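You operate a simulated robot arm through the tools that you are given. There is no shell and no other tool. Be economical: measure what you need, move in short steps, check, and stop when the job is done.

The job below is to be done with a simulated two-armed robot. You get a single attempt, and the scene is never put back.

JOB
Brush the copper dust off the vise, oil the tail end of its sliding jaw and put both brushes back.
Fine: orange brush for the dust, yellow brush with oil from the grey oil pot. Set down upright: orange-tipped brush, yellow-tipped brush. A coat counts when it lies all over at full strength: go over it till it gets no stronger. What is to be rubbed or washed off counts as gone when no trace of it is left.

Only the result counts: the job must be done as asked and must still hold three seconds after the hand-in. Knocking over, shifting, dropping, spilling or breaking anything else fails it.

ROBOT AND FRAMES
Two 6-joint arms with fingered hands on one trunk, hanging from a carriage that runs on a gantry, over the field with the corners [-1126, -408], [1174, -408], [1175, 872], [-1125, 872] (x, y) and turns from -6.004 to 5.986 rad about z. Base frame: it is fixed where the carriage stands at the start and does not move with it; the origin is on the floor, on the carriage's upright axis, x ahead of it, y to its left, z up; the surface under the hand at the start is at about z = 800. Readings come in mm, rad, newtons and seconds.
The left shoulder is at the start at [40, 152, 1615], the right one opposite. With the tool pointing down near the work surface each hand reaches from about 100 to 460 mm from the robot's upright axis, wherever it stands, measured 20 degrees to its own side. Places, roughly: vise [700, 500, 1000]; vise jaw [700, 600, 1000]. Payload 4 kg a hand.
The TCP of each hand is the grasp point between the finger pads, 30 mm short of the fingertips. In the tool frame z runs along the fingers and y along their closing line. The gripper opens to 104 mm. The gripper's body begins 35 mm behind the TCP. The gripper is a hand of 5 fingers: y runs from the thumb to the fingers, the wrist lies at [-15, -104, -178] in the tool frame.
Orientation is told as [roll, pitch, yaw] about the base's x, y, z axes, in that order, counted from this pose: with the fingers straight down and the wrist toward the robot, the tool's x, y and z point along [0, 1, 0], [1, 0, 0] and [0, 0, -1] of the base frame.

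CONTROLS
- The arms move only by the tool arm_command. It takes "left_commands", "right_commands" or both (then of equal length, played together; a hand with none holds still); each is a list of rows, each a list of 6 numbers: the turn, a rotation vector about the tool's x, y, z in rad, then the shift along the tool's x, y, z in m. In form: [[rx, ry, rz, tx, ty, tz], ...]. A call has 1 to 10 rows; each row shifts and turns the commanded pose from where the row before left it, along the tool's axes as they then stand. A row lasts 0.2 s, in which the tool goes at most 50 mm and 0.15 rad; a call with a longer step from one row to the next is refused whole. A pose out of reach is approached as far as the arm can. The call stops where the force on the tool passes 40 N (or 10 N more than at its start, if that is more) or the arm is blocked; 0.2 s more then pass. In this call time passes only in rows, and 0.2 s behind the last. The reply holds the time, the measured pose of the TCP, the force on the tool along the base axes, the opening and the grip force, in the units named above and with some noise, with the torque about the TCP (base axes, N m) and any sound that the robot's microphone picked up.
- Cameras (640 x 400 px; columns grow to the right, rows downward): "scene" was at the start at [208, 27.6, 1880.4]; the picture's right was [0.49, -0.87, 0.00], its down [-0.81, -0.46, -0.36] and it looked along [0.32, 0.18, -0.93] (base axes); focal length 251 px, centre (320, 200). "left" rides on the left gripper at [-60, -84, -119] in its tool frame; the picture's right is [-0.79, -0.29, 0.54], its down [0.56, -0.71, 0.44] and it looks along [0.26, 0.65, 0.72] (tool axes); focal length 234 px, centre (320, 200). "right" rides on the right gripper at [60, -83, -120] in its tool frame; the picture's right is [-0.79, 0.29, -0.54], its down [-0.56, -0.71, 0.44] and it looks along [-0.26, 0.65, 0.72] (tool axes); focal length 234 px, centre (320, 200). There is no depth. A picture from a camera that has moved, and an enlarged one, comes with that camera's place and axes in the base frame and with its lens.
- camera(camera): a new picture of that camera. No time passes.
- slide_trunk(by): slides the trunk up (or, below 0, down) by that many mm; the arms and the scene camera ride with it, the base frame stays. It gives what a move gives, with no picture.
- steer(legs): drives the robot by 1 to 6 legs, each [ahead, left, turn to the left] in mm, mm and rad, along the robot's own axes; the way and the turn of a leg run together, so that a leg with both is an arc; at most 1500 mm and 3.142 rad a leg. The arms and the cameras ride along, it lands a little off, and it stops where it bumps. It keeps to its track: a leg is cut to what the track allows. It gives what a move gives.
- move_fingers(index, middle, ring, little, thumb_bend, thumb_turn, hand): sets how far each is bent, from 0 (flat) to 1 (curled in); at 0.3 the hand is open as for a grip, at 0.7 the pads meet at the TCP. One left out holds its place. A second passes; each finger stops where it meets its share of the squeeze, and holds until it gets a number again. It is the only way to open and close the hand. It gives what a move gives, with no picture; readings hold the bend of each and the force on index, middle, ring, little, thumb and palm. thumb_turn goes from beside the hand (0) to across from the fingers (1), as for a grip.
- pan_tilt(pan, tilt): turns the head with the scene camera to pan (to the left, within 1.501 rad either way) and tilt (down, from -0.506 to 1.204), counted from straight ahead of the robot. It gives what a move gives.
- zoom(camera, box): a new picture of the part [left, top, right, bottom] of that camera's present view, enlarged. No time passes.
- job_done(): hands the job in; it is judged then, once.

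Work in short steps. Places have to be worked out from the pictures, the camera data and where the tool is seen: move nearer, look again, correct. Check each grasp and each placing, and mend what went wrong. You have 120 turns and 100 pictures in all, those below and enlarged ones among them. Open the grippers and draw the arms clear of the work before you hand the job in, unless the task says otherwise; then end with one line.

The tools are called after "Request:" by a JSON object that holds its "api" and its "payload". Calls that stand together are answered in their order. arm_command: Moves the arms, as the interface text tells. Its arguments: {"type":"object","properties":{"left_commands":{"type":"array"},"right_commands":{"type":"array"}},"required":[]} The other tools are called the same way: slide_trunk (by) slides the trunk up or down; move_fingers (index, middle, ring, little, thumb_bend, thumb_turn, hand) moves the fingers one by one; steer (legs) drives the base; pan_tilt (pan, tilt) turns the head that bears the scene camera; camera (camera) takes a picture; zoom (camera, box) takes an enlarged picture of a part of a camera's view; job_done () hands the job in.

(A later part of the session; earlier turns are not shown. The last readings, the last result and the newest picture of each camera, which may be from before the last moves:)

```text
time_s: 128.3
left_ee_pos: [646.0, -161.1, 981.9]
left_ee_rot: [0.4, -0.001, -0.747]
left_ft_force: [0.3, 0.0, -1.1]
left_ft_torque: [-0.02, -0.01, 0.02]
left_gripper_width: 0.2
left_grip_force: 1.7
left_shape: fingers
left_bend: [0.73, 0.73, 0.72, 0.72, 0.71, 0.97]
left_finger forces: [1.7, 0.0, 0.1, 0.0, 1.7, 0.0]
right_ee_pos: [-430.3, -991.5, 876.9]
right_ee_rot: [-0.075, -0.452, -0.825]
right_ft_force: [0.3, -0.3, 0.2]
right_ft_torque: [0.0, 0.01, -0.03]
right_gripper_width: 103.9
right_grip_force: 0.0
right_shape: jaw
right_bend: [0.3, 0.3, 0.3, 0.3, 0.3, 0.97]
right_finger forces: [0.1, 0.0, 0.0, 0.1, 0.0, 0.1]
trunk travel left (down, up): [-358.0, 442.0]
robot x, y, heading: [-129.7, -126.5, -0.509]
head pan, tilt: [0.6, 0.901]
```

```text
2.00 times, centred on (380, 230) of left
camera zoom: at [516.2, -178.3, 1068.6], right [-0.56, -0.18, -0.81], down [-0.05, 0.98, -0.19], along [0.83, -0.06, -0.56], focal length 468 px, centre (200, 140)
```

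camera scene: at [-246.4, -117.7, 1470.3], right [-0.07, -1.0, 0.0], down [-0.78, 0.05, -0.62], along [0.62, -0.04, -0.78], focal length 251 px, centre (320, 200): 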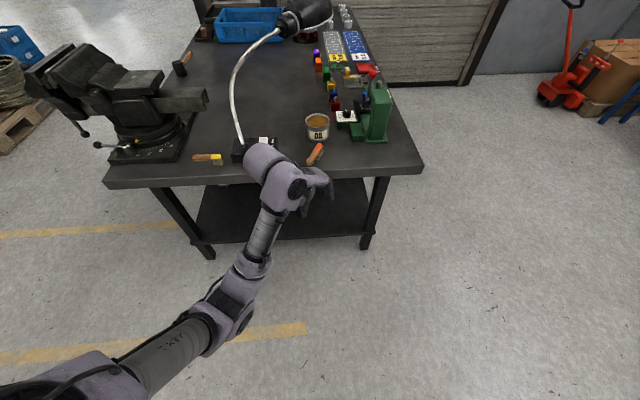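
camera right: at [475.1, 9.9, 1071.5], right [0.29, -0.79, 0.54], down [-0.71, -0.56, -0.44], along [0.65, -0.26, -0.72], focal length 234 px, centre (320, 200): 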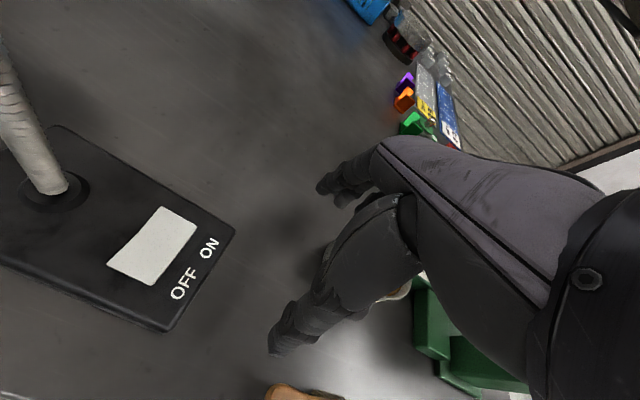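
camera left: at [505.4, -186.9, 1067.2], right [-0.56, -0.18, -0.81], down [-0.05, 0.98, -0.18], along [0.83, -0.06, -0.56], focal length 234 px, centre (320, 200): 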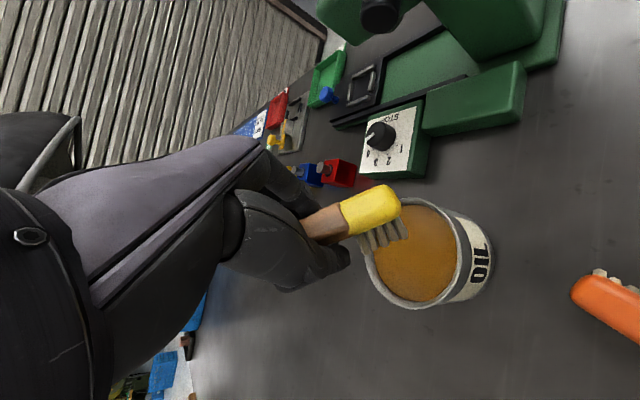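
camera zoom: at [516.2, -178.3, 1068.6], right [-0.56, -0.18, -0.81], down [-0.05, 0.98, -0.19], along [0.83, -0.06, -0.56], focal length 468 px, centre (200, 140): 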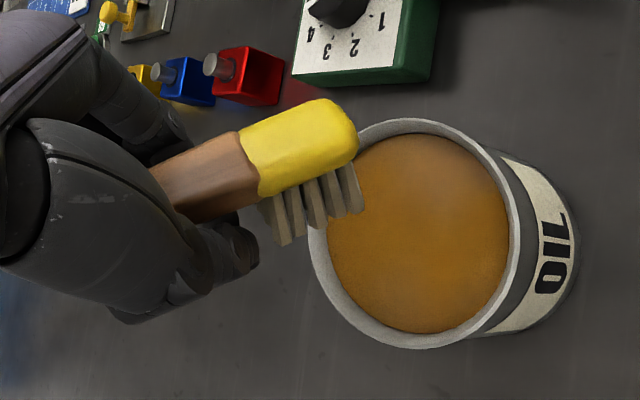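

The brush slid a little; no clear wetting yet, and its far end was near the rim. I tighten the grip, shift 14 mm toward +y and dip again in small steps.

Request:
{"api": "move_fingers", "payload": {"hand": "left", "index": 0.78, "middle": 0.78, "ring": 0.76, "thumb_bend": 0.78}}

Request:
{"api": "arm_command", "payload": {"left_commands": [[0, 0, 0, 0.0094, -0.0095, 0.004], [0, 0, 0, -0.0148, 0, 0.035], [0, 0, 0, -0.0117, 0, 0.0276], [0, 0, 0, -0.002, 0, 0.0046]]}}

Request:
{"api": "zoom", "payload": {"camera": "left", "box": [260, 130, 500, 330]}}

```text
time_s: 129.3
left_ee_pos: [646.0, -160.9, 982.4]
left_ee_rot: [0.399, 0.0, -0.748]
left_ft_force: [0.5, -0.2, 0.5]
left_ft_torque: [0.03, 0.01, -0.02]
left_gripper_width: 0.1
left_grip_force: 0.1
left_shape: fingers
left_bend: [0.76, 0.78, 0.76, 0.72, 0.72, 0.97]
left_finger forces: [0.0, 0.0, 0.0, 0.1, 0.0, 0.1]
right_ee_pos: [-430.0, -991.9, 875.7]
right_ee_rot: [-0.075, -0.453, -0.825]
right_ft_force: [0.1, 0.0, 0.0]
right_ft_torque: [0.0, -0.02, -0.01]
right_gripper_width: 104.0
right_grip_force: 0.0
right_shape: jaw
right_bend: [0.3, 0.3, 0.3, 0.3, 0.3, 0.97]
right_finger forces: [0.0, 0.0, 0.0, 0.0, 0.1, 0.1]
trunk travel left (down, up): [-358.0, 442.0]
robot x, y, heading: [-132.3, -128.2, -0.506]
head pan, tilt: [0.6, 0.901]
```

```text
time_s: 130.3
left_ee_pos: [644.8, -148.1, 909.8]
left_ee_rot: [0.399, -0.002, -0.747]
left_ft_force: [-0.3, 0.4, 0.0]
left_ft_torque: [-0.03, 0.0, 0.0]
left_gripper_width: 0.1
left_grip_force: 0.2
left_shape: fingers
left_bend: [0.76, 0.78, 0.76, 0.72, 0.72, 0.97]
left_finger forces: [0.0, 0.1, 0.0, 0.0, 0.1, 0.0]
right_ee_pos: [-430.8, -992.1, 877.7]
right_ee_rot: [-0.076, -0.453, -0.827]
right_ft_force: [-0.4, -0.5, -0.4]
right_ft_torque: [-0.02, 0.01, -0.03]
right_gripper_width: 103.9
right_grip_force: 0.1
right_shape: jaw
right_bend: [0.3, 0.3, 0.3, 0.3, 0.3, 0.97]
right_finger forces: [0.1, 0.0, 0.0, 0.1, 0.0, 0.1]
trunk travel left (down, up): [-358.0, 442.0]
robot x, y, heading: [-133.1, -124.4, -0.506]
head pan, tilt: [0.6, 0.901]
```

```text
2.00 times, centred on (380, 230) of left
camera zoom: at [515.3, -164.3, 996.0], right [-0.56, -0.18, -0.81], down [-0.05, 0.98, -0.19], along [0.83, -0.06, -0.56], focal length 468 px, centre (200, 140)
```

zoom: 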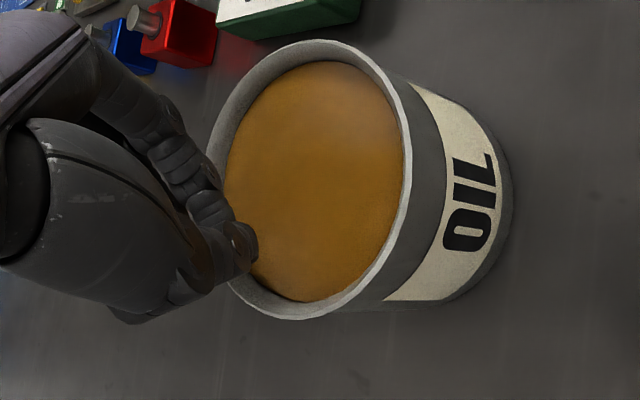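

The tightening squeezed the brush out. I lift the hand clear and look for it.

Request:
{"api": "arm_command", "payload": {"left_commands": [[0, 0, 0, 0.0156, 0, -0.0368], [0, 0, 0, 0.0156, 0, -0.0368], [0, 0, 0, 0.0156, 0, -0.0368]]}}

Request:
{"api": "pan_tilt", "payload": {"pan": 0.3, "tilt": 0.9}}

Request:
{"api": "camera", "payload": {"camera": "scene"}}

```text
time_s: 131.1
left_ee_pos: [646.0, -147.1, 1033.6]
left_ee_rot: [0.4, -0.003, -0.747]
left_ft_force: [0.5, -0.8, 0.4]
left_ft_torque: [0.02, 0.02, 0.01]
left_gripper_width: 0.0
left_grip_force: 0.0
left_shape: fingers
left_bend: [0.76, 0.78, 0.76, 0.72, 0.72, 0.97]
left_finger forces: [0.0, 0.0, 0.0, 0.0, 0.0, 0.0]
right_ee_pos: [-429.9, -991.4, 877.4]
right_ee_rot: [-0.075, -0.452, -0.826]
right_ft_force: [0.6, 0.3, -1.2]
right_ft_torque: [0.01, 0.02, -0.02]
right_gripper_width: 103.7
right_grip_force: 0.0
right_shape: jaw
right_bend: [0.3, 0.3, 0.3, 0.3, 0.3, 0.97]
right_finger forces: [0.1, 0.0, 0.0, 0.0, 0.1, 0.1]
trunk travel left (down, up): [-358.0, 442.0]
robot x, y, heading: [-130.6, -123.6, -0.51]
head pan, tilt: [0.6, 0.901]
```

```text
time_s: 131.9
left_ee_pos: [644.7, -147.3, 1033.4]
left_ee_rot: [0.399, -0.003, -0.746]
left_ft_force: [0.2, 0.0, -0.1]
left_ft_torque: [0.01, -0.01, 0.0]
left_gripper_width: 0.0
left_grip_force: 0.0
left_shape: fingers
left_bend: [0.76, 0.78, 0.76, 0.72, 0.72, 0.97]
left_finger forces: [0.0, 0.0, 0.0, 0.0, 0.1, 0.0]
right_ee_pos: [-430.9, -992.1, 876.6]
right_ee_rot: [-0.074, -0.452, -0.825]
right_ft_force: [0.7, -0.1, 0.0]
right_ft_torque: [-0.01, 0.02, -0.01]
right_gripper_width: 104.0
right_grip_force: 0.1
right_shape: jaw
right_bend: [0.3, 0.3, 0.3, 0.3, 0.3, 0.97]
right_finger forces: [0.0, 0.1, 0.0, 0.0, 0.0, 0.0]
trunk travel left (down, up): [-358.0, 442.0]
robot x, y, heading: [-132.0, -127.2, -0.506]
head pan, tilt: [0.3, 0.901]
```

```text
17 pictures are left
camera scene: at [80.9, -219.8, 1470.2], right [-0.21, -0.98, 0.0], down [-0.77, 0.16, -0.62], along [0.61, -0.13, -0.78], focal length 251 px, centre (320, 200)
```

scene: 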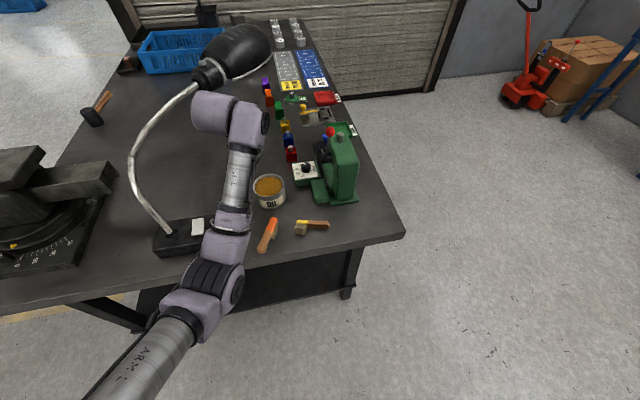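

It landed on the table between the pot and green machine. I zoom in.

Request:
{"api": "zoom", "payload": {"camera": "scene", "box": [250, 195, 340, 260]}}

```text
6.15 times, centred on (295, 228) of scene
camera zoom: at [80.9, -219.8, 1470.2], right [-0.21, -0.98, 0.0], down [-0.77, 0.16, -0.62], along [0.61, -0.13, -0.78], focal length 1547 px, centre (474, 31)
```

zoom: 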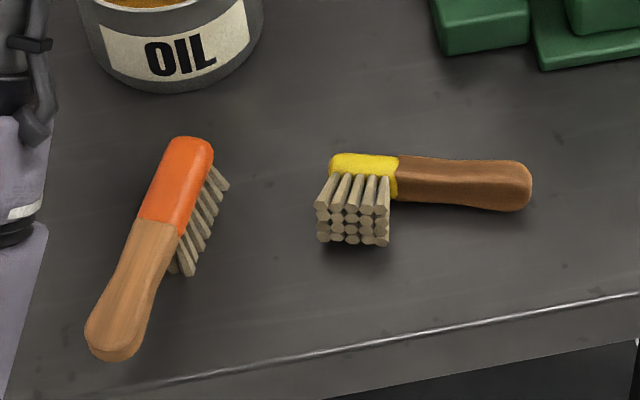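

Luckily it lies on its side with bristles toward the robot — the same starting pose that gave the good in‑line hold with the orange brush. I undo the tilt, adjust the arm and drive around to it.

Request:
{"api": "arm_command", "payload": {"left_commands": [[0, -0.134, 0, 0, 0, 0], [0, -0.134, 0, 0, 0, 0], [0, -0.132, 0, 0, 0, 0], [0, 0, 0, -0.032, -0.036, 0], [0, 0, 0, -0.032, -0.036, 0], [0, 0, 0, -0.032, -0.036, 0], [0, 0, -0.112, 0, 0, 0.02], [0, 0, -0.112, 0, 0, 0.02], [0, 0, -0.112, 0, 0, 0.01]]}}

Request:
{"api": "move_fingers", "payload": {"hand": "left", "index": 0.4, "middle": 0.4, "ring": 0.4, "little": 0.4, "thumb_bend": 0.4}}

Request:
{"api": "steer", "payload": {"legs": [[-150, 0, 0], [0, 0, 0.106], [0, -223, 0], [180, 0, 0]]}}

```text
time_s: 133.9
left_ee_pos: [498.0, -142.9, 978.5]
left_ee_rot: [-0.001, -0.002, -0.409]
left_ft_force: [-0.6, 0.8, -0.2]
left_ft_torque: [0.02, -0.01, -0.01]
left_gripper_width: 0.1
left_grip_force: 0.0
left_shape: fingers
left_bend: [0.76, 0.78, 0.76, 0.72, 0.72, 0.97]
left_finger forces: [0.1, 0.0, 0.0, 0.0, 0.0, 0.1]
right_ee_pos: [-431.2, -991.4, 876.8]
right_ee_rot: [-0.074, -0.451, -0.824]
right_ft_force: [0.4, -1.0, 1.0]
right_ft_torque: [-0.01, 0.0, 0.01]
right_gripper_width: 104.0
right_grip_force: 0.0
right_shape: jaw
right_bend: [0.3, 0.3, 0.3, 0.3, 0.3, 0.97]
right_finger forces: [0.1, 0.0, 0.1, 0.1, 0.1, 0.1]
trunk travel left (down, up): [-358.0, 442.0]
robot x, y, heading: [-134.7, -127.1, -0.507]
head pan, tilt: [0.3, 0.901]
```

```text
time_s: 134.9
left_ee_pos: [499.1, -142.1, 979.3]
left_ee_rot: [-0.002, -0.002, -0.412]
left_ft_force: [0.3, 0.2, 0.2]
left_ft_torque: [-0.01, -0.02, -0.01]
left_gripper_width: 77.6
left_grip_force: 0.1
left_shape: fingers
left_bend: [0.4, 0.4, 0.4, 0.4, 0.4, 0.97]
left_finger forces: [0.0, 0.0, 0.1, 0.0, 0.0, 0.0]
right_ee_pos: [-429.9, -991.0, 876.1]
right_ee_rot: [-0.075, -0.452, -0.824]
right_ft_force: [0.7, 0.0, 0.5]
right_ft_torque: [-0.01, -0.03, -0.07]
right_gripper_width: 103.9
right_grip_force: 0.1
right_shape: jaw
right_bend: [0.3, 0.3, 0.3, 0.3, 0.3, 0.97]
right_finger forces: [0.0, 0.1, 0.0, 0.1, 0.0, 0.0]
trunk travel left (down, up): [-358.0, 442.0]
robot x, y, heading: [-135.1, -125.1, -0.503]
head pan, tilt: [0.3, 0.901]
```

```text
time_s: 139.2
left_ee_pos: [444.2, -274.9, 979.9]
left_ee_rot: [-0.001, -0.002, -0.3]
left_ft_force: [0.0, 0.2, 0.4]
left_ft_torque: [0.01, 0.01, -0.05]
left_gripper_width: 77.7
left_grip_force: 0.1
left_shape: fingers
left_bend: [0.4, 0.4, 0.4, 0.4, 0.4, 0.97]
left_finger forces: [0.0, 0.0, 0.0, 0.1, 0.0, 0.1]
right_ee_pos: [-386.2, -1221.3, 875.5]
right_ee_rot: [-0.077, -0.45, -0.715]
right_ft_force: [0.8, -0.3, 0.1]
right_ft_torque: [0.03, 0.01, -0.03]
right_gripper_width: 103.9
right_grip_force: 0.0
right_shape: jaw
right_bend: [0.3, 0.3, 0.3, 0.3, 0.3, 0.97]
right_finger forces: [0.0, 0.0, 0.0, 0.0, 0.0, 0.1]
trunk travel left (down, up): [-358.0, 442.0]
robot x, y, heading: [-183.8, -328.5, -0.397]
head pan, tilt: [0.3, 0.901]
```

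I drive the last 60 mm, descend to 880 and check with the hand camera.

Request:
{"api": "steer", "payload": {"legs": [[60, 0, 0]]}}

Request:
{"api": "arm_command", "payload": {"left_commands": [[0, 0, 0, -0.004, 0.003, 0.04], [0, 0, 0, 0, 0, 0.04], [0, 0, 0, 0, 0, 0.025]]}}

Request:
{"api": "camera", "payload": {"camera": "left"}}

```text
time_s: 140.2
left_ee_pos: [499.3, -298.8, 980.1]
left_ee_rot: [-0.002, -0.002, -0.3]
left_ft_force: [0.1, -0.9, -0.2]
left_ft_torque: [0.05, 0.0, 0.01]
left_gripper_width: 77.5
left_grip_force: 0.1
left_shape: fingers
left_bend: [0.4, 0.4, 0.4, 0.4, 0.4, 0.97]
left_finger forces: [0.0, 0.0, 0.1, 0.0, 0.0, 0.0]
right_ee_pos: [-331.3, -1245.6, 877.4]
right_ee_rot: [-0.074, -0.451, -0.714]
right_ft_force: [-0.1, -1.0, -0.4]
right_ft_torque: [0.04, 0.05, 0.0]
right_gripper_width: 103.9
right_grip_force: 0.0
right_shape: jaw
right_bend: [0.3, 0.3, 0.3, 0.3, 0.3, 0.97]
right_finger forces: [0.0, 0.1, 0.0, 0.1, 0.1, 0.0]
trunk travel left (down, up): [-358.0, 442.0]
robot x, y, heading: [-134.6, -350.9, -0.401]
head pan, tilt: [0.3, 0.901]
```

```text
time_s: 141.0
left_ee_pos: [498.1, -302.3, 874.4]
left_ee_rot: [-0.003, 0.001, -0.301]
left_ft_force: [0.4, 0.0, 0.8]
left_ft_torque: [-0.01, 0.0, 0.05]
left_gripper_width: 77.5
left_grip_force: 0.1
left_shape: fingers
left_bend: [0.4, 0.4, 0.4, 0.4, 0.4, 0.97]
left_finger forces: [0.0, 0.1, 0.0, 0.1, 0.0, 0.0]
right_ee_pos: [-332.9, -1245.5, 877.4]
right_ee_rot: [-0.076, -0.452, -0.714]
right_ft_force: [-0.6, -0.1, 0.3]
right_ft_torque: [0.01, 0.05, -0.04]
right_gripper_width: 103.7
right_grip_force: 0.0
right_shape: jaw
right_bend: [0.3, 0.3, 0.3, 0.3, 0.3, 0.97]
right_finger forces: [0.0, 0.0, 0.1, 0.0, 0.1, 0.1]
trunk travel left (down, up): [-358.0, 442.0]
robot x, y, heading: [-133.0, -355.5, -0.402]
head pan, tilt: [0.3, 0.901]
```

```text
15 pictures are left
camera left: at [401.6, -335.2, 993.9], right [-0.51, -0.67, -0.54], down [-0.51, 0.74, -0.44], along [0.69, 0.05, -0.72], focal length 234 px, centre (320, 200)
```

left: 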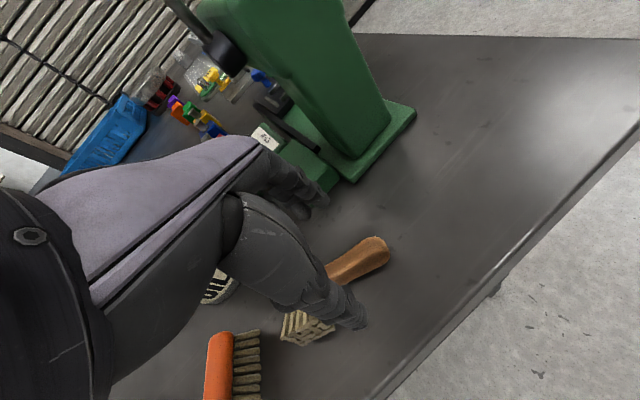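

Alignment matches the earlier successful grasp. Same shift; descend to 838, close to 0.6, lower 4 mm, close to 0.68.

Request:
{"api": "arm_command", "payload": {"left_commands": [[0, 0, 0, -0.003, -0.004, 0.02], [0, 0, 0, 0, 0, 0.016]]}}

Request:
{"api": "move_fingers", "payload": {"hand": "left", "index": 0.6, "middle": 0.6, "ring": 0.6, "little": 0.6, "thumb_bend": 0.6}}

Request:
{"api": "arm_command", "payload": {"left_commands": [[0, 0, 0, 0, 0, 0.004]]}}

Request:
{"api": "move_fingers", "payload": {"hand": "left", "index": 0.68, "middle": 0.68, "ring": 0.68, "little": 0.68, "thumb_bend": 0.68}}

```text
time_s: 141.6
left_ee_pos: [496.5, -305.0, 838.2]
left_ee_rot: [0.0, -0.001, -0.301]
left_ft_force: [-1.1, 0.3, -0.2]
left_ft_torque: [0.01, -0.02, -0.03]
left_gripper_width: 77.6
left_grip_force: 0.1
left_shape: fingers
left_bend: [0.4, 0.4, 0.4, 0.4, 0.4, 0.97]
left_finger forces: [0.0, 0.1, 0.0, 0.1, 0.1, 0.0]
right_ee_pos: [-332.5, -1245.4, 877.3]
right_ee_rot: [-0.075, -0.453, -0.713]
right_ft_force: [-0.5, -0.4, -0.2]
right_ft_torque: [-0.02, 0.01, 0.0]
right_gripper_width: 103.8
right_grip_force: 0.1
right_shape: jaw
right_bend: [0.3, 0.3, 0.3, 0.3, 0.3, 0.97]
right_finger forces: [0.1, 0.1, 0.1, 0.0, 0.0, 0.1]
trunk travel left (down, up): [-358.0, 442.0]
robot x, y, heading: [-133.7, -350.7, -0.393]
head pan, tilt: [0.3, 0.901]
```

```text
time_s: 142.6
left_ee_pos: [496.2, -305.2, 838.1]
left_ee_rot: [-0.001, -0.002, -0.3]
left_ft_force: [-0.4, -0.8, -0.1]
left_ft_torque: [-0.01, -0.03, -0.01]
left_gripper_width: 26.7
left_grip_force: 0.1
left_shape: fingers
left_bend: [0.6, 0.6, 0.6, 0.6, 0.6, 0.97]
left_finger forces: [0.1, 0.0, 0.0, 0.0, 0.0, 0.0]
right_ee_pos: [-331.5, -1244.5, 877.0]
right_ee_rot: [-0.074, -0.452, -0.715]
right_ft_force: [0.3, -0.1, 0.4]
right_ft_torque: [0.06, 0.03, -0.03]
right_gripper_width: 103.8
right_grip_force: 0.1
right_shape: jaw
right_bend: [0.3, 0.3, 0.3, 0.3, 0.3, 0.97]
right_finger forces: [0.0, 0.0, 0.0, 0.0, 0.0, 0.0]
trunk travel left (down, up): [-358.0, 442.0]
robot x, y, heading: [-131.3, -350.5, -0.394]
head pan, tilt: [0.3, 0.901]
```

```text
time_s: 143.0
left_ee_pos: [495.2, -305.7, 833.8]
left_ee_rot: [-0.002, -0.002, -0.301]
left_ft_force: [-0.3, -0.3, -0.1]
left_ft_torque: [0.01, 0.0, 0.04]
left_gripper_width: 26.5
left_grip_force: 0.8
left_shape: fingers
left_bend: [0.6, 0.6, 0.6, 0.6, 0.6, 0.97]
left_finger forces: [0.0, 0.3, 0.0, 0.0, 0.0, 0.0]
right_ee_pos: [-332.4, -1244.6, 876.1]
right_ee_rot: [-0.074, -0.451, -0.714]
right_ft_force: [0.5, -0.6, 0.1]
right_ft_torque: [0.01, -0.04, 0.0]
right_gripper_width: 103.9
right_grip_force: 0.1
right_shape: jaw
right_bend: [0.3, 0.3, 0.3, 0.3, 0.3, 0.97]
right_finger forces: [0.0, 0.1, 0.0, 0.0, 0.0, 0.0]
trunk travel left (down, up): [-358.0, 442.0]
robot x, y, heading: [-129.6, -351.5, -0.396]
head pan, tilt: [0.3, 0.901]
```

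```text
time_s: 144.0
left_ee_pos: [495.1, -304.2, 834.1]
left_ee_rot: [-0.002, -0.003, -0.3]
left_ft_force: [0.5, 0.2, 0.2]
left_ft_torque: [-0.02, -0.03, -0.03]
left_gripper_width: 13.4
left_grip_force: 2.9
left_shape: fingers
left_bend: [0.66, 0.67, 0.68, 0.68, 0.65, 0.97]
left_finger forces: [1.6, 0.9, 0.3, 0.0, 2.8, 0.0]
right_ee_pos: [-331.9, -1244.6, 876.5]
right_ee_rot: [-0.075, -0.452, -0.713]
right_ft_force: [0.7, 0.0, 0.9]
right_ft_torque: [-0.02, 0.0, 0.02]
right_gripper_width: 103.8
right_grip_force: 0.0
right_shape: jaw
right_bend: [0.3, 0.3, 0.3, 0.3, 0.3, 0.97]
right_finger forces: [0.1, 0.0, 0.0, 0.0, 0.0, 0.0]
trunk travel left (down, up): [-358.0, 442.0]
robot x, y, heading: [-130.8, -354.0, -0.39]
head pan, tilt: [0.3, 0.901]
```

Identical readings to the successful orange grasp. I lift and then firm to 0.72.

Request:
{"api": "arm_command", "payload": {"left_commands": [[0, 0, 0, 0, 0, -0.01], [0, 0, 0, 0, 0, -0.02], [0, 0, 0, 0, 0, -0.04]]}}

Request:
{"api": "move_fingers", "payload": {"hand": "left", "index": 0.72, "middle": 0.72, "ring": 0.72, "little": 0.72, "thumb_bend": 0.72}}

Request:
{"api": "zoom", "payload": {"camera": "left", "box": [200, 150, 440, 370]}}

```text
time_s: 144.8
left_ee_pos: [496.3, -305.8, 906.1]
left_ee_rot: [-0.002, -0.003, -0.301]
left_ft_force: [0.0, -0.1, -0.6]
left_ft_torque: [-0.02, -0.01, 0.0]
left_gripper_width: 12.6
left_grip_force: 2.0
left_shape: fingers
left_bend: [0.66, 0.67, 0.68, 0.68, 0.65, 0.97]
left_finger forces: [1.7, 0.7, 0.1, 0.1, 2.3, 0.0]
right_ee_pos: [-332.5, -1244.8, 876.9]
right_ee_rot: [-0.076, -0.454, -0.715]
right_ft_force: [-0.8, 0.7, -0.3]
right_ft_torque: [0.01, 0.0, -0.01]
right_gripper_width: 104.0
right_grip_force: 0.1
right_shape: jaw
right_bend: [0.3, 0.3, 0.3, 0.3, 0.3, 0.97]
right_finger forces: [0.0, 0.0, 0.0, 0.0, 0.0, 0.0]
trunk travel left (down, up): [-358.0, 442.0]
robot x, y, heading: [-133.1, -347.2, -0.397]
head pan, tilt: [0.3, 0.901]
```

```text
time_s: 145.8
left_ee_pos: [495.9, -304.1, 906.1]
left_ee_rot: [-0.001, -0.002, -0.299]
left_ft_force: [-0.2, -0.2, 0.3]
left_ft_torque: [0.02, 0.0, 0.01]
left_gripper_width: 11.1
left_grip_force: 7.4
left_shape: fingers
left_bend: [0.71, 0.71, 0.72, 0.72, 0.65, 0.96]
left_finger forces: [5.4, 2.6, 0.0, 0.0, 7.6, 0.0]
right_ee_pos: [-331.8, -1243.8, 875.8]
right_ee_rot: [-0.075, -0.451, -0.714]
right_ft_force: [0.3, -0.7, -0.1]
right_ft_torque: [0.0, 0.0, -0.01]
right_gripper_width: 104.1
right_grip_force: 0.0
right_shape: jaw
right_bend: [0.3, 0.3, 0.3, 0.3, 0.3, 0.97]
right_finger forces: [0.1, 0.1, 0.0, 0.0, 0.1, 0.0]
trunk travel left (down, up): [-358.0, 442.0]
robot x, y, heading: [-134.0, -351.1, -0.394]
head pan, tilt: [0.3, 0.901]
```

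```text
1.82 times, centred on (320, 260) of left
camera zoom: at [398.4, -337.9, 1025.5], right [-0.51, -0.67, -0.54], down [-0.51, 0.74, -0.44], along [0.69, 0.05, -0.72], focal length 426 px, centre (320, 91)
```

zoom: 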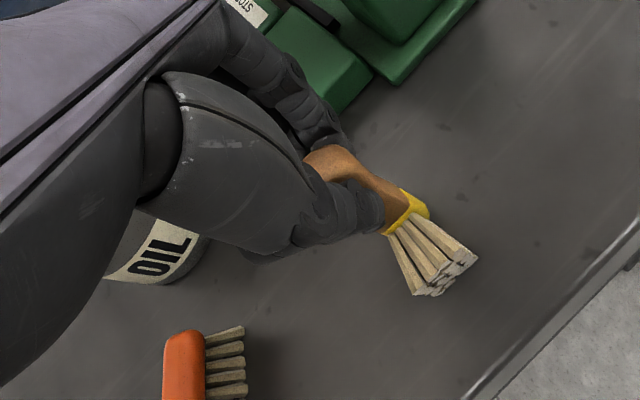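

Now the brush hangs straight down from the fingers — ideal for dipping. I raise to 1020 and drive over the pot.

Request:
{"api": "arm_command", "payload": {"left_commands": [[0, 0, 0, 0, 0, -0.04], [0, 0, 0, 0, 0, -0.04], [0, 0, 0, 0, 0, -0.035]]}}

Request:
{"api": "steer", "payload": {"legs": [[0, 191, 0], [84, 0, 0]]}}

Request:
{"api": "camera", "payload": {"camera": "left"}}

```text
time_s: 146.6
left_ee_pos: [495.0, -304.8, 1020.8]
left_ee_rot: [-0.003, -0.002, -0.3]
left_ft_force: [-0.4, 0.4, -1.2]
left_ft_torque: [0.03, 0.0, 0.0]
left_gripper_width: 11.1
left_grip_force: 7.6
left_shape: fingers
left_bend: [0.71, 0.71, 0.72, 0.72, 0.65, 0.96]
left_finger forces: [5.2, 2.4, 0.0, 0.0, 7.8, 0.1]
right_ee_pos: [-332.2, -1245.6, 877.0]
right_ee_rot: [-0.076, -0.451, -0.714]
right_ft_force: [0.0, 0.6, 0.4]
right_ft_torque: [0.0, -0.01, -0.02]
right_gripper_width: 103.6
right_grip_force: 0.0
right_shape: jaw
right_bend: [0.3, 0.3, 0.3, 0.3, 0.3, 0.97]
right_finger forces: [0.1, 0.1, 0.1, 0.0, 0.0, 0.0]
trunk travel left (down, up): [-358.0, 442.0]
robot x, y, heading: [-127.0, -352.4, -0.398]
head pan, tilt: [0.3, 0.901]
```

```text
time_s: 148.8
left_ee_pos: [642.5, -163.5, 1021.8]
left_ee_rot: [-0.001, -0.002, -0.3]
left_ft_force: [0.5, -0.2, -1.9]
left_ft_torque: [-0.01, -0.01, -0.01]
left_gripper_width: 10.9
left_grip_force: 7.5
left_shape: fingers
left_bend: [0.71, 0.71, 0.72, 0.72, 0.65, 0.96]
left_finger forces: [5.2, 2.6, 0.0, 0.1, 7.8, 0.0]
right_ee_pos: [-184.6, -1103.5, 877.3]
right_ee_rot: [-0.075, -0.453, -0.714]
right_ft_force: [-0.2, -0.1, 0.5]
right_ft_torque: [0.01, 0.0, -0.01]
right_gripper_width: 104.2
right_grip_force: 0.1
right_shape: jaw
right_bend: [0.3, 0.3, 0.3, 0.3, 0.3, 0.97]
right_finger forces: [0.0, 0.0, 0.0, 0.0, 0.0, 0.0]
trunk travel left (down, up): [-358.0, 442.0]
robot x, y, heading: [12.2, -207.2, -0.395]
head pan, tilt: [0.3, 0.901]
```

```text
13 pictures are left
camera left: at [545.1, -195.9, 1140.6], right [-0.51, -0.67, -0.54], down [-0.51, 0.74, -0.44], along [0.69, 0.05, -0.72], focal length 234 px, centre (320, 200)
```

left: 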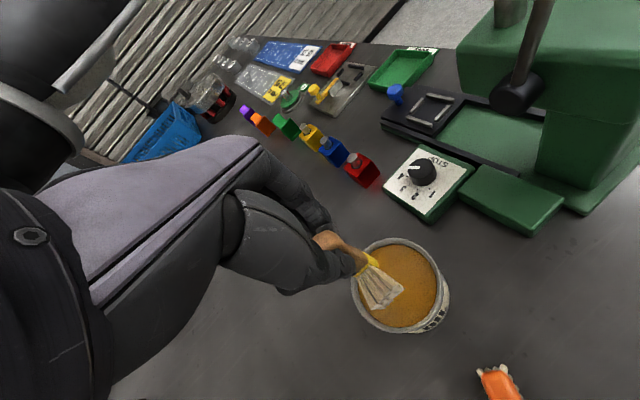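

The head is centred over the pot. I lower 85 mm straight into the oil.

Request:
{"api": "arm_command", "payload": {"left_commands": [[0, 0, 0, 0, 0, 0.03], [0, 0, 0, 0, 0, 0.03], [0, 0, 0, 0, 0, 0.015], [0, 0, 0, 0, 0, 0.01]]}}

Request:
{"api": "arm_command", "payload": {"left_commands": [[0, 0, 0, 0, 0, -0.01], [0, 0, 0, 0, 0, -0.03], [0, 0, 0, 0, 0, -0.045]]}}

Request:
{"api": "zoom", "payload": {"camera": "left", "box": [280, 200, 460, 350]}}

```text
time_s: 149.8
left_ee_pos: [643.8, -160.7, 940.0]
left_ee_rot: [-0.003, -0.01, -0.299]
left_ft_force: [-4.5, 1.0, 31.9]
left_ft_torque: [-0.11, 0.91, -0.08]
left_gripper_width: 10.9
left_grip_force: 20.5
left_shape: fingers
left_bend: [0.71, 0.72, 0.72, 0.72, 0.68, 0.96]
left_finger forces: [4.4, 2.0, 0.0, 0.1, 34.6, 0.1]
right_ee_pos: [-181.6, -1103.9, 876.1]
right_ee_rot: [-0.074, -0.452, -0.713]
right_ft_force: [-0.2, 0.4, 0.1]
right_ft_torque: [0.0, 0.01, 0.02]
right_gripper_width: 103.8
right_grip_force: 0.0
right_shape: jaw
right_bend: [0.3, 0.3, 0.3, 0.3, 0.3, 0.97]
right_finger forces: [0.0, 0.1, 0.0, 0.0, 0.1, 0.0]
trunk travel left (down, up): [-358.0, 442.0]
robot x, y, heading: [14.4, -207.9, -0.398]
head pan, tilt: [0.3, 0.901]
```

```text
time_s: 150.6
left_ee_pos: [641.5, -164.8, 1020.8]
left_ee_rot: [-0.001, 0.0, -0.3]
left_ft_force: [-0.1, -0.6, -1.0]
left_ft_torque: [0.05, 0.0, -0.02]
left_gripper_width: 10.6
left_grip_force: 6.8
left_shape: fingers
left_bend: [0.71, 0.72, 0.72, 0.72, 0.67, 0.96]
left_finger forces: [4.8, 2.2, 0.0, 0.0, 6.9, 0.1]
right_ee_pos: [-183.5, -1102.9, 877.3]
right_ee_rot: [-0.073, -0.452, -0.714]
right_ft_force: [-0.4, -0.9, 0.2]
right_ft_torque: [0.01, 0.02, 0.03]
right_gripper_width: 104.1
right_grip_force: 0.0
right_shape: jaw
right_bend: [0.3, 0.3, 0.3, 0.3, 0.3, 0.97]
right_finger forces: [0.0, 0.1, 0.0, 0.0, 0.0, 0.1]
trunk travel left (down, up): [-358.0, 442.0]
robot x, y, heading: [16.0, -210.1, -0.394]
head pan, tilt: [0.3, 0.901]
```

```text
2.67 times, centred on (370, 275) of left
camera zoom: at [544.0, -197.1, 1140.8], right [-0.51, -0.67, -0.54], down [-0.51, 0.74, -0.44], along [0.69, 0.05, -0.72], focal length 624 px, centre (187, 0)
```

zoom: 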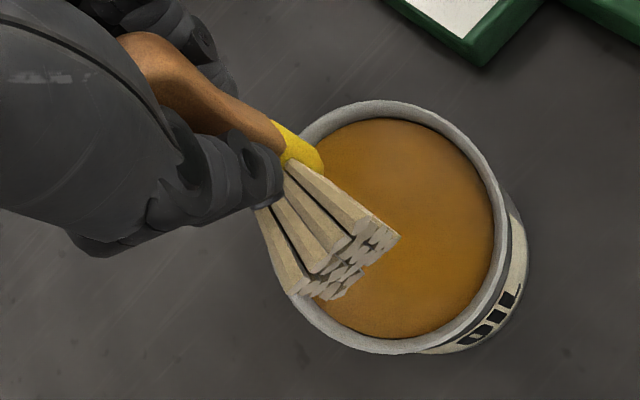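

The brush touched the oil head-first; to be sure the bristles themselves are loaded, I pitch so the bristles face down and dip them again gently.

Request:
{"api": "arm_command", "payload": {"left_commands": [[0, 0, 0, -0.003, -0.026, 0], [0, 0, 0, -0.003, -0.026, 0], [-0.143, 0, 0, 0, 0, 0], [-0.143, 0, 0, 0, 0, 0], [-0.143, 0, 0, 0, 0, 0], [-0.143, 0, 0, 0, 0, 0], [-0.143, 0, 0, 0, 0, 0], [-0.143, 0, 0, 0, 0, 0], [-0.143, 0, 0, 0, 0, 0]]}}

Request:
{"api": "camera", "payload": {"camera": "left"}}

```text
time_s: 152.6
left_ee_pos: [604.5, -163.1, 998.3]
left_ee_rot: [-0.004, -1.002, -0.296]
left_ft_force: [0.0, 0.7, -0.3]
left_ft_torque: [0.0, -0.01, -0.01]
left_gripper_width: 10.8
left_grip_force: 7.3
left_shape: fingers
left_bend: [0.71, 0.72, 0.72, 0.72, 0.66, 0.96]
left_finger forces: [4.6, 2.0, 0.0, 0.0, 7.3, 0.0]
left hand out of reach, approached as far as the arm can: row 1, 2
right_ee_pos: [-185.0, -1103.6, 876.2]
right_ee_rot: [-0.075, -0.451, -0.713]
right_ft_force: [0.0, 0.4, 0.0]
right_ft_torque: [-0.01, 0.01, -0.02]
right_gripper_width: 104.1
right_grip_force: 0.0
right_shape: jaw
right_bend: [0.3, 0.3, 0.3, 0.3, 0.3, 0.97]
right_finger forces: [0.0, 0.0, 0.1, 0.0, 0.1, 0.0]
trunk travel left (down, up): [-358.0, 442.0]
robot x, y, heading: [11.6, -210.1, -0.396]
head pan, tilt: [0.3, 0.901]
```

```text
11 pictures are left
camera left: at [448.5, -177.4, 993.0], right [0.06, -0.84, -0.53], down [0.15, 0.54, -0.83], along [0.99, -0.04, 0.16], focal length 234 px, centre (320, 200)
```

left: 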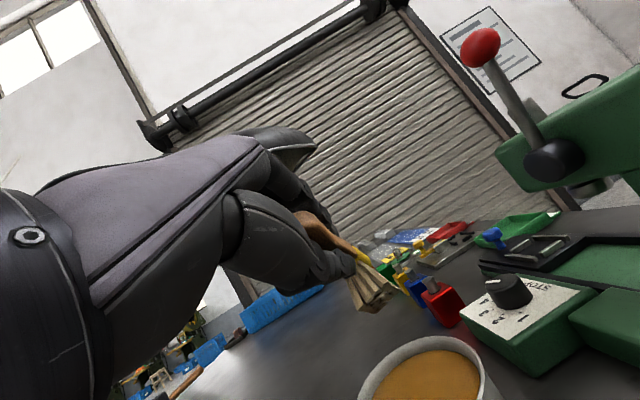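

Bristle tips are at about (645,-174,937). I shift 12 mm back and lower 72 mm gently.

Request:
{"api": "arm_command", "payload": {"left_commands": [[0, 0, 0, -0.0016, -0.0065, -0.0101], [0, 0, 0, 0, -0.0295, 0.0189], [0, 0, 0, 0, -0.0253, 0.0162], [0, 0, 0, 0, -0.0067, 0.0043]]}}

Request:
{"api": "zoom", "payload": {"camera": "left", "box": [240, 200, 480, 400]}}

```text
time_s: 153.6
left_ee_pos: [593.8, -161.3, 927.8]
left_ee_rot: [-0.004, -1.007, -0.297]
left_ft_force: [-4.9, -1.1, 16.4]
left_ft_torque: [-0.18, -0.62, -0.1]
left_gripper_width: 12.3
left_grip_force: 14.4
left_shape: fingers
left_bend: [0.71, 0.65, 0.72, 0.72, 0.67, 0.96]
left_finger forces: [10.8, 11.1, 0.0, 0.1, 7.8, 0.1]
right_ee_pos: [-183.7, -1103.3, 876.4]
right_ee_rot: [-0.077, -0.452, -0.713]
right_ft_force: [0.6, 0.5, -0.7]
right_ft_torque: [-0.01, 0.0, 0.02]
right_gripper_width: 103.7
right_grip_force: 0.1
right_shape: jaw
right_bend: [0.3, 0.3, 0.3, 0.3, 0.3, 0.97]
right_finger forces: [0.0, 0.0, 0.0, 0.0, 0.0, 0.1]
trunk travel left (down, up): [-358.0, 442.0]
robot x, y, heading: [13.0, -209.2, -0.392]
head pan, tilt: [0.3, 0.901]
```

```text
2.00 times, centred on (360, 300) of left
camera zoom: at [437.4, -175.6, 921.1], right [0.06, -0.84, -0.53], down [0.16, 0.53, -0.83], along [0.99, -0.04, 0.16], focal length 468 px, centre (240, 0)
```

zoom: 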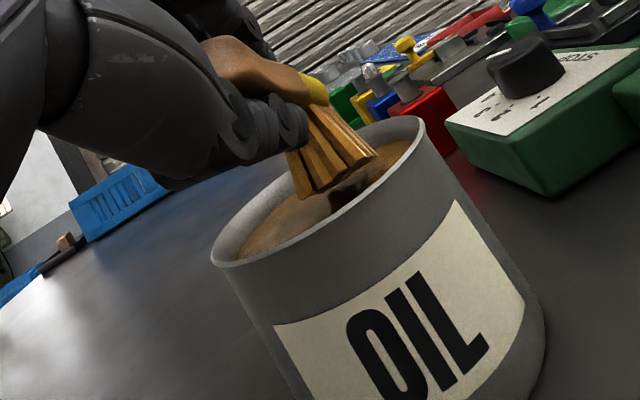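

The bristles are now brown with oil. I lift out, back off clear of the lamp, turn to heading 0 and approach the bar's tail.

Request:
{"api": "arm_command", "payload": {"left_commands": [[0, 0, 0, 0, 0.03, -0.0192], [0, 0, 0, 0, 0.0404, -0.0259], [0, 0, 0, 0, 0.0404, -0.0259], [0, 0, 0, 0, 0.02, -0.0128]]}}

Request:
{"api": "steer", "payload": {"legs": [[-230, 0, 0], [0, 0, 0.392], [0, 135, 0], [250, 0, 0]]}}

Request:
{"api": "pan_tilt", "payload": {"pan": 0.4, "tilt": 0.75}}

Request:
{"api": "zoom", "payload": {"camera": "left", "box": [240, 200, 560, 400]}}

```text
time_s: 154.6
left_ee_pos: [593.9, -161.9, 1082.3]
left_ee_rot: [-0.003, -1.0, -0.298]
left_ft_force: [-0.1, -0.2, -0.7]
left_ft_torque: [0.0, 0.05, -0.01]
left_gripper_width: 11.6
left_grip_force: 8.2
left_shape: fingers
left_bend: [0.71, 0.71, 0.72, 0.72, 0.66, 0.96]
left_finger forces: [4.4, 3.7, 0.1, 0.1, 8.1, 0.1]
right_ee_pos: [-184.0, -1103.4, 876.7]
right_ee_rot: [-0.076, -0.452, -0.713]
right_ft_force: [0.0, 0.6, 0.1]
right_ft_torque: [0.0, 0.02, -0.02]
right_gripper_width: 104.0
right_grip_force: 0.0
right_shape: jaw
right_bend: [0.3, 0.3, 0.3, 0.3, 0.3, 0.97]
right_finger forces: [0.0, 0.0, 0.0, 0.0, 0.0, 0.0]
trunk travel left (down, up): [-358.0, 442.0]
robot x, y, heading: [17.7, -208.0, -0.402]
head pan, tilt: [0.3, 0.901]
```

```text
time_s: 159.8
left_ee_pos: [571.5, 279.9, 1082.1]
left_ee_rot: [-0.003, -1.002, 0.098]
left_ft_force: [-0.1, 0.1, -0.6]
left_ft_torque: [-0.03, 0.11, 0.01]
left_gripper_width: 11.7
left_grip_force: 7.9
left_shape: fingers
left_bend: [0.71, 0.71, 0.72, 0.72, 0.66, 0.96]
left_finger forces: [4.3, 3.7, 0.0, 0.0, 8.2, 0.1]
right_ee_pos: [215.8, -889.3, 877.0]
right_ee_rot: [-0.074, -0.451, -0.318]
right_ft_force: [0.3, -0.3, -0.5]
right_ft_torque: [-0.01, 0.03, -0.02]
right_gripper_width: 103.9
right_grip_force: 0.0
right_shape: jaw
right_bend: [0.3, 0.3, 0.3, 0.3, 0.3, 0.97]
right_finger forces: [0.0, 0.1, 0.0, 0.0, 0.1, 0.0]
trunk travel left (down, up): [-358.0, 442.0]
robot x, y, heading: [56.9, 14.0, -0.001]
head pan, tilt: [0.3, 0.901]
```

```text
time_s: 160.6
left_ee_pos: [569.6, 280.0, 1081.6]
left_ee_rot: [-0.002, -1.001, 0.096]
left_ft_force: [0.2, -0.5, -1.0]
left_ft_torque: [-0.01, 0.04, 0.01]
left_gripper_width: 11.7
left_grip_force: 8.2
left_shape: fingers
left_bend: [0.71, 0.71, 0.72, 0.72, 0.66, 0.96]
left_finger forces: [4.3, 3.6, 0.0, 0.0, 8.2, 0.0]
right_ee_pos: [215.0, -888.4, 875.1]
right_ee_rot: [-0.077, -0.45, -0.317]
right_ft_force: [0.1, 1.2, 0.6]
right_ft_torque: [-0.05, 0.01, -0.02]
right_gripper_width: 103.8
right_grip_force: 0.1
right_shape: jaw
right_bend: [0.3, 0.3, 0.3, 0.3, 0.3, 0.97]
right_finger forces: [0.1, 0.0, 0.1, 0.0, 0.0, 0.1]
trunk travel left (down, up): [-358.0, 442.0]
robot x, y, heading: [54.9, 12.8, -0.001]
head pan, tilt: [0.4, 0.75]
```

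```text
2.00 times, centred on (400, 300) of left
camera zoom: at [431.8, 206.5, 1076.1], right [0.38, -0.76, -0.53], down [-0.07, 0.55, -0.83], along [0.92, 0.35, 0.16], focal length 468 px, centre (160, 0)
```

zoom: 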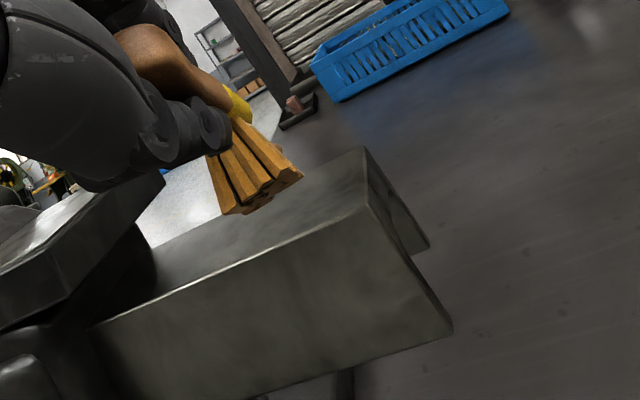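

Bar top is at z≈985, x 648–720, tail at y≈258; bristle tips at about (617,287,1018). I move over the tail edge and lower to contact.

Request:
{"api": "arm_command", "payload": {"left_commands": [[0, 0, 0, -0.0039, 0.0215, 0.0335], [0, 0, 0, -0.0199, -0.001, -0.0016], [0, 0, 0, 0, -0.0236, 0.0151], [0, 0, 0, 0, -0.0034, 0.0022], [0, 0, 0, 0, -0.0025, 0.0016]]}}

Request:
{"api": "zoom", "payload": {"camera": "left", "box": [240, 200, 560, 400]}}

```text
time_s: 161.8
left_ee_pos: [612.1, 262.8, 1051.8]
left_ee_rot: [0.024, -1.013, 0.079]
left_ft_force: [-2.2, -1.2, 8.4]
left_ft_torque: [0.08, -0.31, -0.02]
left_gripper_width: 11.8
left_grip_force: 11.0
left_shape: fingers
left_bend: [0.71, 0.67, 0.72, 0.72, 0.66, 0.96]
left_finger forces: [7.1, 8.1, 0.0, 0.0, 7.6, 0.0]
right_ee_pos: [215.9, -889.4, 877.2]
right_ee_rot: [-0.075, -0.451, -0.317]
right_ft_force: [-1.0, -0.8, -0.1]
right_ft_torque: [-0.02, 0.01, -0.01]
right_gripper_width: 104.2
right_grip_force: 0.1
right_shape: jaw
right_bend: [0.3, 0.3, 0.3, 0.3, 0.3, 0.97]
right_finger forces: [0.0, 0.0, 0.0, 0.1, 0.0, 0.1]
trunk travel left (down, up): [-358.0, 442.0]
robot x, y, heading: [55.2, 14.3, -0.004]
head pan, tilt: [0.4, 0.75]
```

```text
2.00 times, centred on (400, 300) of left
camera zoom: at [473.3, 189.7, 1042.8], right [0.38, -0.75, -0.54], down [-0.06, 0.57, -0.82], along [0.92, 0.35, 0.17], focal length 468 px, centre (160, 0)
```

zoom: 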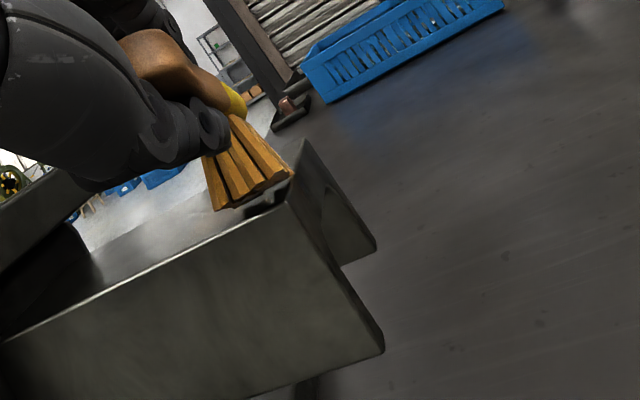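

Firm contact at the tail edge. I sweep across the top in lines from the tail inward.

Request:
{"api": "arm_command", "payload": {"left_commands": [[0, 0, 0, -0.0031, 0.0185, 0.026], [0, 0, 0, -0.0031, 0.0172, 0.0268], [0, 0, 0, 0.01, 0.0005, 0.0008], [0, 0, 0, 0.0031, -0.0172, -0.0268], [0, 0, 0, 0.0035, -0.0193, -0.0302], [0, 0, 0, 0.01, 0.0005, 0.0008], [0, 0, 0, -0.0033, 0.0183, 0.0285], [0, 0, 0, -0.0033, 0.0183, 0.0285], [0, 0, 0, 0.01, 0.0005, 0.0008], [0, 0, 0, 0.0033, -0.0183, -0.0285]]}}

Request:
{"api": "arm_command", "payload": {"left_commands": [[0, 0, 0, 0.0033, -0.0183, -0.0285], [0, 0, 0, 0.01, 0.0005, 0.0008], [0, 0, 0, -0.0033, 0.0183, 0.0285], [0, 0, 0, -0.0033, 0.0183, 0.0285], [0, 0, 0, 0.01, 0.0005, 0.0008], [0, 0, 0, 0.0033, -0.0183, -0.0285], [0, 0, 0, 0.0033, -0.0183, -0.0285]]}}

Request:
{"api": "zoom", "payload": {"camera": "left", "box": [240, 200, 560, 400]}}

```text
time_s: 163.9
left_ee_pos: [640.2, 290.1, 1049.1]
left_ee_rot: [-0.003, -0.999, 0.098]
left_ft_force: [0.6, -0.5, 3.5]
left_ft_torque: [0.02, -0.25, 0.01]
left_gripper_width: 11.9
left_grip_force: 9.8
left_shape: fingers
left_bend: [0.71, 0.67, 0.72, 0.72, 0.67, 0.96]
left_finger forces: [6.8, 4.7, 0.0, 0.0, 7.9, 0.0]
right_ee_pos: [214.8, -889.6, 875.6]
right_ee_rot: [-0.074, -0.451, -0.317]
right_ft_force: [-0.7, -0.7, 0.1]
right_ft_torque: [-0.01, -0.02, 0.03]
right_gripper_width: 103.9
right_grip_force: 0.0
right_shape: jaw
right_bend: [0.3, 0.3, 0.3, 0.3, 0.3, 0.97]
right_finger forces: [0.0, 0.0, 0.0, 0.1, 0.0, 0.0]
trunk travel left (down, up): [-358.0, 442.0]
robot x, y, heading: [53.0, 14.3, 0.002]
head pan, tilt: [0.4, 0.75]
```

```text
time_s: 165.6
left_ee_pos: [605.5, 310.5, 1049.3]
left_ee_rot: [-0.002, -1.003, 0.099]
left_ft_force: [0.3, 1.6, 5.4]
left_ft_torque: [0.1, -0.39, 0.06]
left_gripper_width: 12.1
left_grip_force: 11.3
left_shape: fingers
left_bend: [0.71, 0.66, 0.72, 0.72, 0.67, 0.97]
left_finger forces: [7.8, 6.4, 0.1, 0.0, 8.4, 0.0]
right_ee_pos: [215.3, -888.3, 876.4]
right_ee_rot: [-0.074, -0.453, -0.32]
right_ft_force: [0.7, -0.4, -0.9]
right_ft_torque: [0.01, 0.01, 0.0]
right_gripper_width: 103.7
right_grip_force: 0.2
right_shape: jaw
right_bend: [0.3, 0.3, 0.3, 0.3, 0.3, 0.97]
right_finger forces: [0.0, 0.0, 0.1, 0.1, 0.0, 0.1]
trunk travel left (down, up): [-358.0, 442.0]
robot x, y, heading: [55.9, 13.4, 0.003]
head pan, tilt: [0.4, 0.75]
```

```text
2.00 times, centred on (400, 300) of left
camera zoom: at [467.7, 237.0, 1043.2], right [0.38, -0.76, -0.54], down [-0.07, 0.55, -0.83], along [0.92, 0.35, 0.16], focal length 468 px, centre (160, 0)
```

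zoom: 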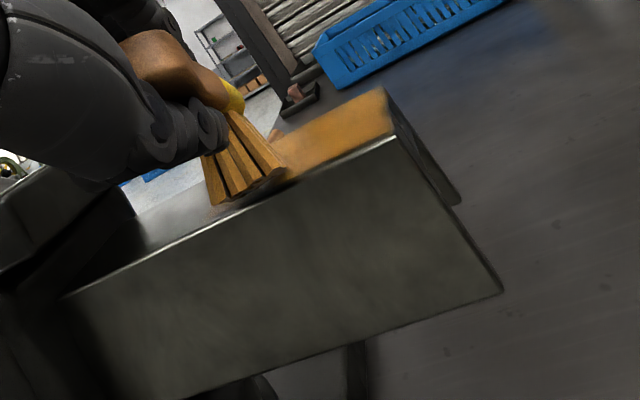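

The oil coat shows clearly on the tail's top. I make further passes, going a bit further in and back to the tail edge, to bring it to full strength.

Request:
{"api": "arm_command", "payload": {"left_commands": [[0, 0, 0, 0.012, 0.0006, 0.001], [0, 0, 0, -0.0033, 0.0183, 0.0285], [0, 0, 0, -0.0033, 0.0183, 0.0285], [0, 0, 0, -0.008, -0.0004, -0.0007], [0, 0, 0, 0.0033, -0.0183, -0.0285], [0, 0, 0, 0.0033, -0.0183, -0.0285], [0, 0, 0, -0.008, -0.0004, -0.0007], [0, 0, 0, -0.0033, 0.0183, 0.0285], [0, 0, 0, -0.0033, 0.0183, 0.0285], [0, 0, 0, -0.008, -0.0004, -0.0007]]}}

Request:
{"api": "arm_command", "payload": {"left_commands": [[0, 0, 0, 0.0033, -0.0183, -0.0285], [0, 0, 0, 0.0033, -0.0183, -0.0285], [0, 0, 0, -0.008, -0.0004, -0.0007], [0, 0, 0, -0.0033, 0.0183, 0.0285], [0, 0, 0, -0.0033, 0.0183, 0.0285], [0, 0, 0, -0.008, -0.0004, -0.0007], [0, 0, 0, 0.0033, -0.0183, -0.0285], [0, 0, 0, 0.0033, -0.0183, -0.0285], [0, 0, 0, -0.008, -0.0004, -0.0007], [0, 0, 0, -0.0033, 0.0183, 0.0285]]}}

Request:
{"api": "arm_command", "payload": {"left_commands": [[0, 0, 0, -0.0033, 0.0183, 0.0285], [0, 0, 0, -0.008, -0.0004, -0.0007], [0, 0, 0, 0.0033, -0.0183, -0.0285], [0, 0, 0, 0.0033, -0.0183, -0.0285], [0, 0, 0, 0, 0.034, -0.0217], [0, 0, 0, 0.004, 0.005, -0.045]]}}

Request:
{"api": "zoom", "payload": {"camera": "left", "box": [240, 200, 560, 400]}}

```text
time_s: 167.8
left_ee_pos: [675.1, 296.1, 1047.3]
left_ee_rot: [-0.004, -1.002, 0.1]
left_ft_force: [2.6, -0.2, 3.9]
left_ft_torque: [0.11, -0.3, -0.03]
left_gripper_width: 11.5
left_grip_force: 11.2
left_shape: fingers
left_bend: [0.71, 0.66, 0.72, 0.72, 0.66, 0.97]
left_finger forces: [5.4, 7.9, 0.0, 0.1, 8.7, 0.0]
right_ee_pos: [215.8, -889.0, 876.8]
right_ee_rot: [-0.075, -0.452, -0.318]
right_ft_force: [0.6, 0.8, 0.1]
right_ft_torque: [-0.03, -0.03, 0.03]
right_gripper_width: 103.9
right_grip_force: 0.0
right_shape: jaw
right_bend: [0.3, 0.3, 0.3, 0.3, 0.3, 0.97]
right_finger forces: [0.0, 0.0, 0.0, 0.0, 0.0, 0.0]
trunk travel left (down, up): [-358.0, 442.0]
robot x, y, heading: [58.4, 15.3, -0.001]
head pan, tilt: [0.4, 0.75]
```

```text
time_s: 169.9
left_ee_pos: [641.6, 274.0, 1049.7]
left_ee_rot: [-0.001, -1.003, 0.099]
left_ft_force: [-1.4, 0.9, 8.2]
left_ft_torque: [0.04, -0.37, 0.01]
left_gripper_width: 11.9
left_grip_force: 11.1
left_shape: fingers
left_bend: [0.71, 0.66, 0.72, 0.72, 0.67, 0.96]
left_finger forces: [7.6, 8.6, 0.0, 0.0, 7.3, 0.0]
right_ee_pos: [217.3, -888.7, 875.8]
right_ee_rot: [-0.073, -0.452, -0.317]
right_ft_force: [0.8, -0.5, 0.1]
right_ft_torque: [-0.02, 0.01, 0.01]
right_gripper_width: 104.2
right_grip_force: 0.0
right_shape: jaw
right_bend: [0.3, 0.3, 0.3, 0.3, 0.3, 0.97]
right_finger forces: [0.0, 0.0, 0.0, 0.0, 0.0, 0.1]
trunk travel left (down, up): [-358.0, 442.0]
robot x, y, heading: [55.0, 13.1, -0.004]
head pan, tilt: [0.4, 0.75]
```

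```text
time_s: 171.3
left_ee_pos: [567.3, 277.8, 1113.9]
left_ee_rot: [0.106, -0.99, 0.026]
left_ft_force: [0.3, 0.2, -0.4]
left_ft_torque: [-0.01, 0.07, -0.02]
left_gripper_width: 11.9
left_grip_force: 8.3
left_shape: fingers
left_bend: [0.71, 0.71, 0.72, 0.72, 0.66, 0.96]
left_finger forces: [4.3, 2.9, 0.0, 0.0, 8.7, 0.1]
right_ee_pos: [213.5, -888.9, 876.1]
right_ee_rot: [-0.076, -0.451, -0.318]
right_ft_force: [-0.8, 0.0, 0.5]
right_ft_torque: [-0.04, 0.01, -0.01]
right_gripper_width: 103.9
right_grip_force: 0.1
right_shape: jaw
right_bend: [0.3, 0.3, 0.3, 0.3, 0.3, 0.97]
right_finger forces: [0.1, 0.0, 0.0, 0.0, 0.0, 0.0]
trunk travel left (down, up): [-358.0, 442.0]
robot x, y, heading: [53.3, 12.0, -0.005]
head pan, tilt: [0.4, 0.75]
```

```text
2.00 times, centred on (400, 300) of left
camera zoom: at [429.3, 202.7, 1106.1], right [0.38, -0.72, -0.58], down [-0.09, 0.6, -0.8], along [0.92, 0.35, 0.16], focal length 468 px, centre (160, 0)
```

zoom: 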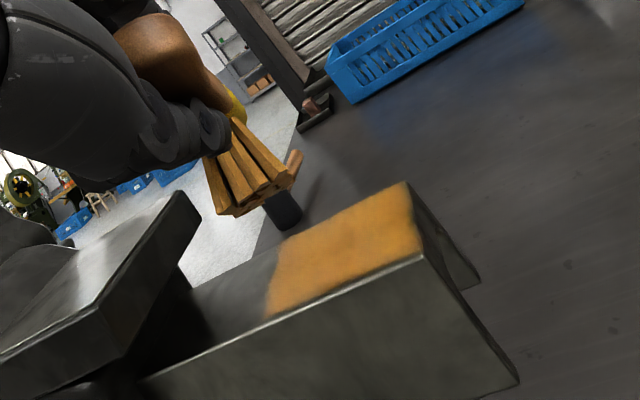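

The patch is evenly covered with a crisp border. For full strength I do one more round; first straighten the hand and come back above the patch.

Request:
{"api": "arm_command", "payload": {"left_commands": [[0, -0.106, -0.072, 0.01, 0, 0], [0, 0, 0, -0.0037, 0.0204, 0.0318], [0, 0, 0, 0.01, 0.0005, 0.0008], [0, 0, 0, 0, -0.0337, 0.0216]]}}

```text
time_s: 172.3
left_ee_pos: [609.1, 279.4, 1078.9]
left_ee_rot: [-0.224, -0.993, 0.232]
left_ft_force: [-1.1, -0.5, -0.9]
left_ft_torque: [0.04, 0.04, 0.01]
left_gripper_width: 11.5
left_grip_force: 7.4
left_shape: fingers
left_bend: [0.71, 0.71, 0.72, 0.72, 0.66, 0.96]
left_finger forces: [4.4, 3.0, 0.0, 0.1, 8.9, 0.1]
right_ee_pos: [214.2, -890.4, 877.3]
right_ee_rot: [-0.076, -0.451, -0.319]
right_ft_force: [0.0, 0.5, 0.6]
right_ft_torque: [0.02, -0.01, 0.02]
right_gripper_width: 104.0
right_grip_force: 0.1
right_shape: jaw
right_bend: [0.3, 0.3, 0.3, 0.3, 0.3, 0.97]
right_finger forces: [0.0, 0.0, 0.1, 0.0, 0.0, 0.0]
trunk travel left (down, up): [-358.0, 442.0]
robot x, y, heading: [56.1, 14.4, -0.005]
head pan, tilt: [0.4, 0.75]
```

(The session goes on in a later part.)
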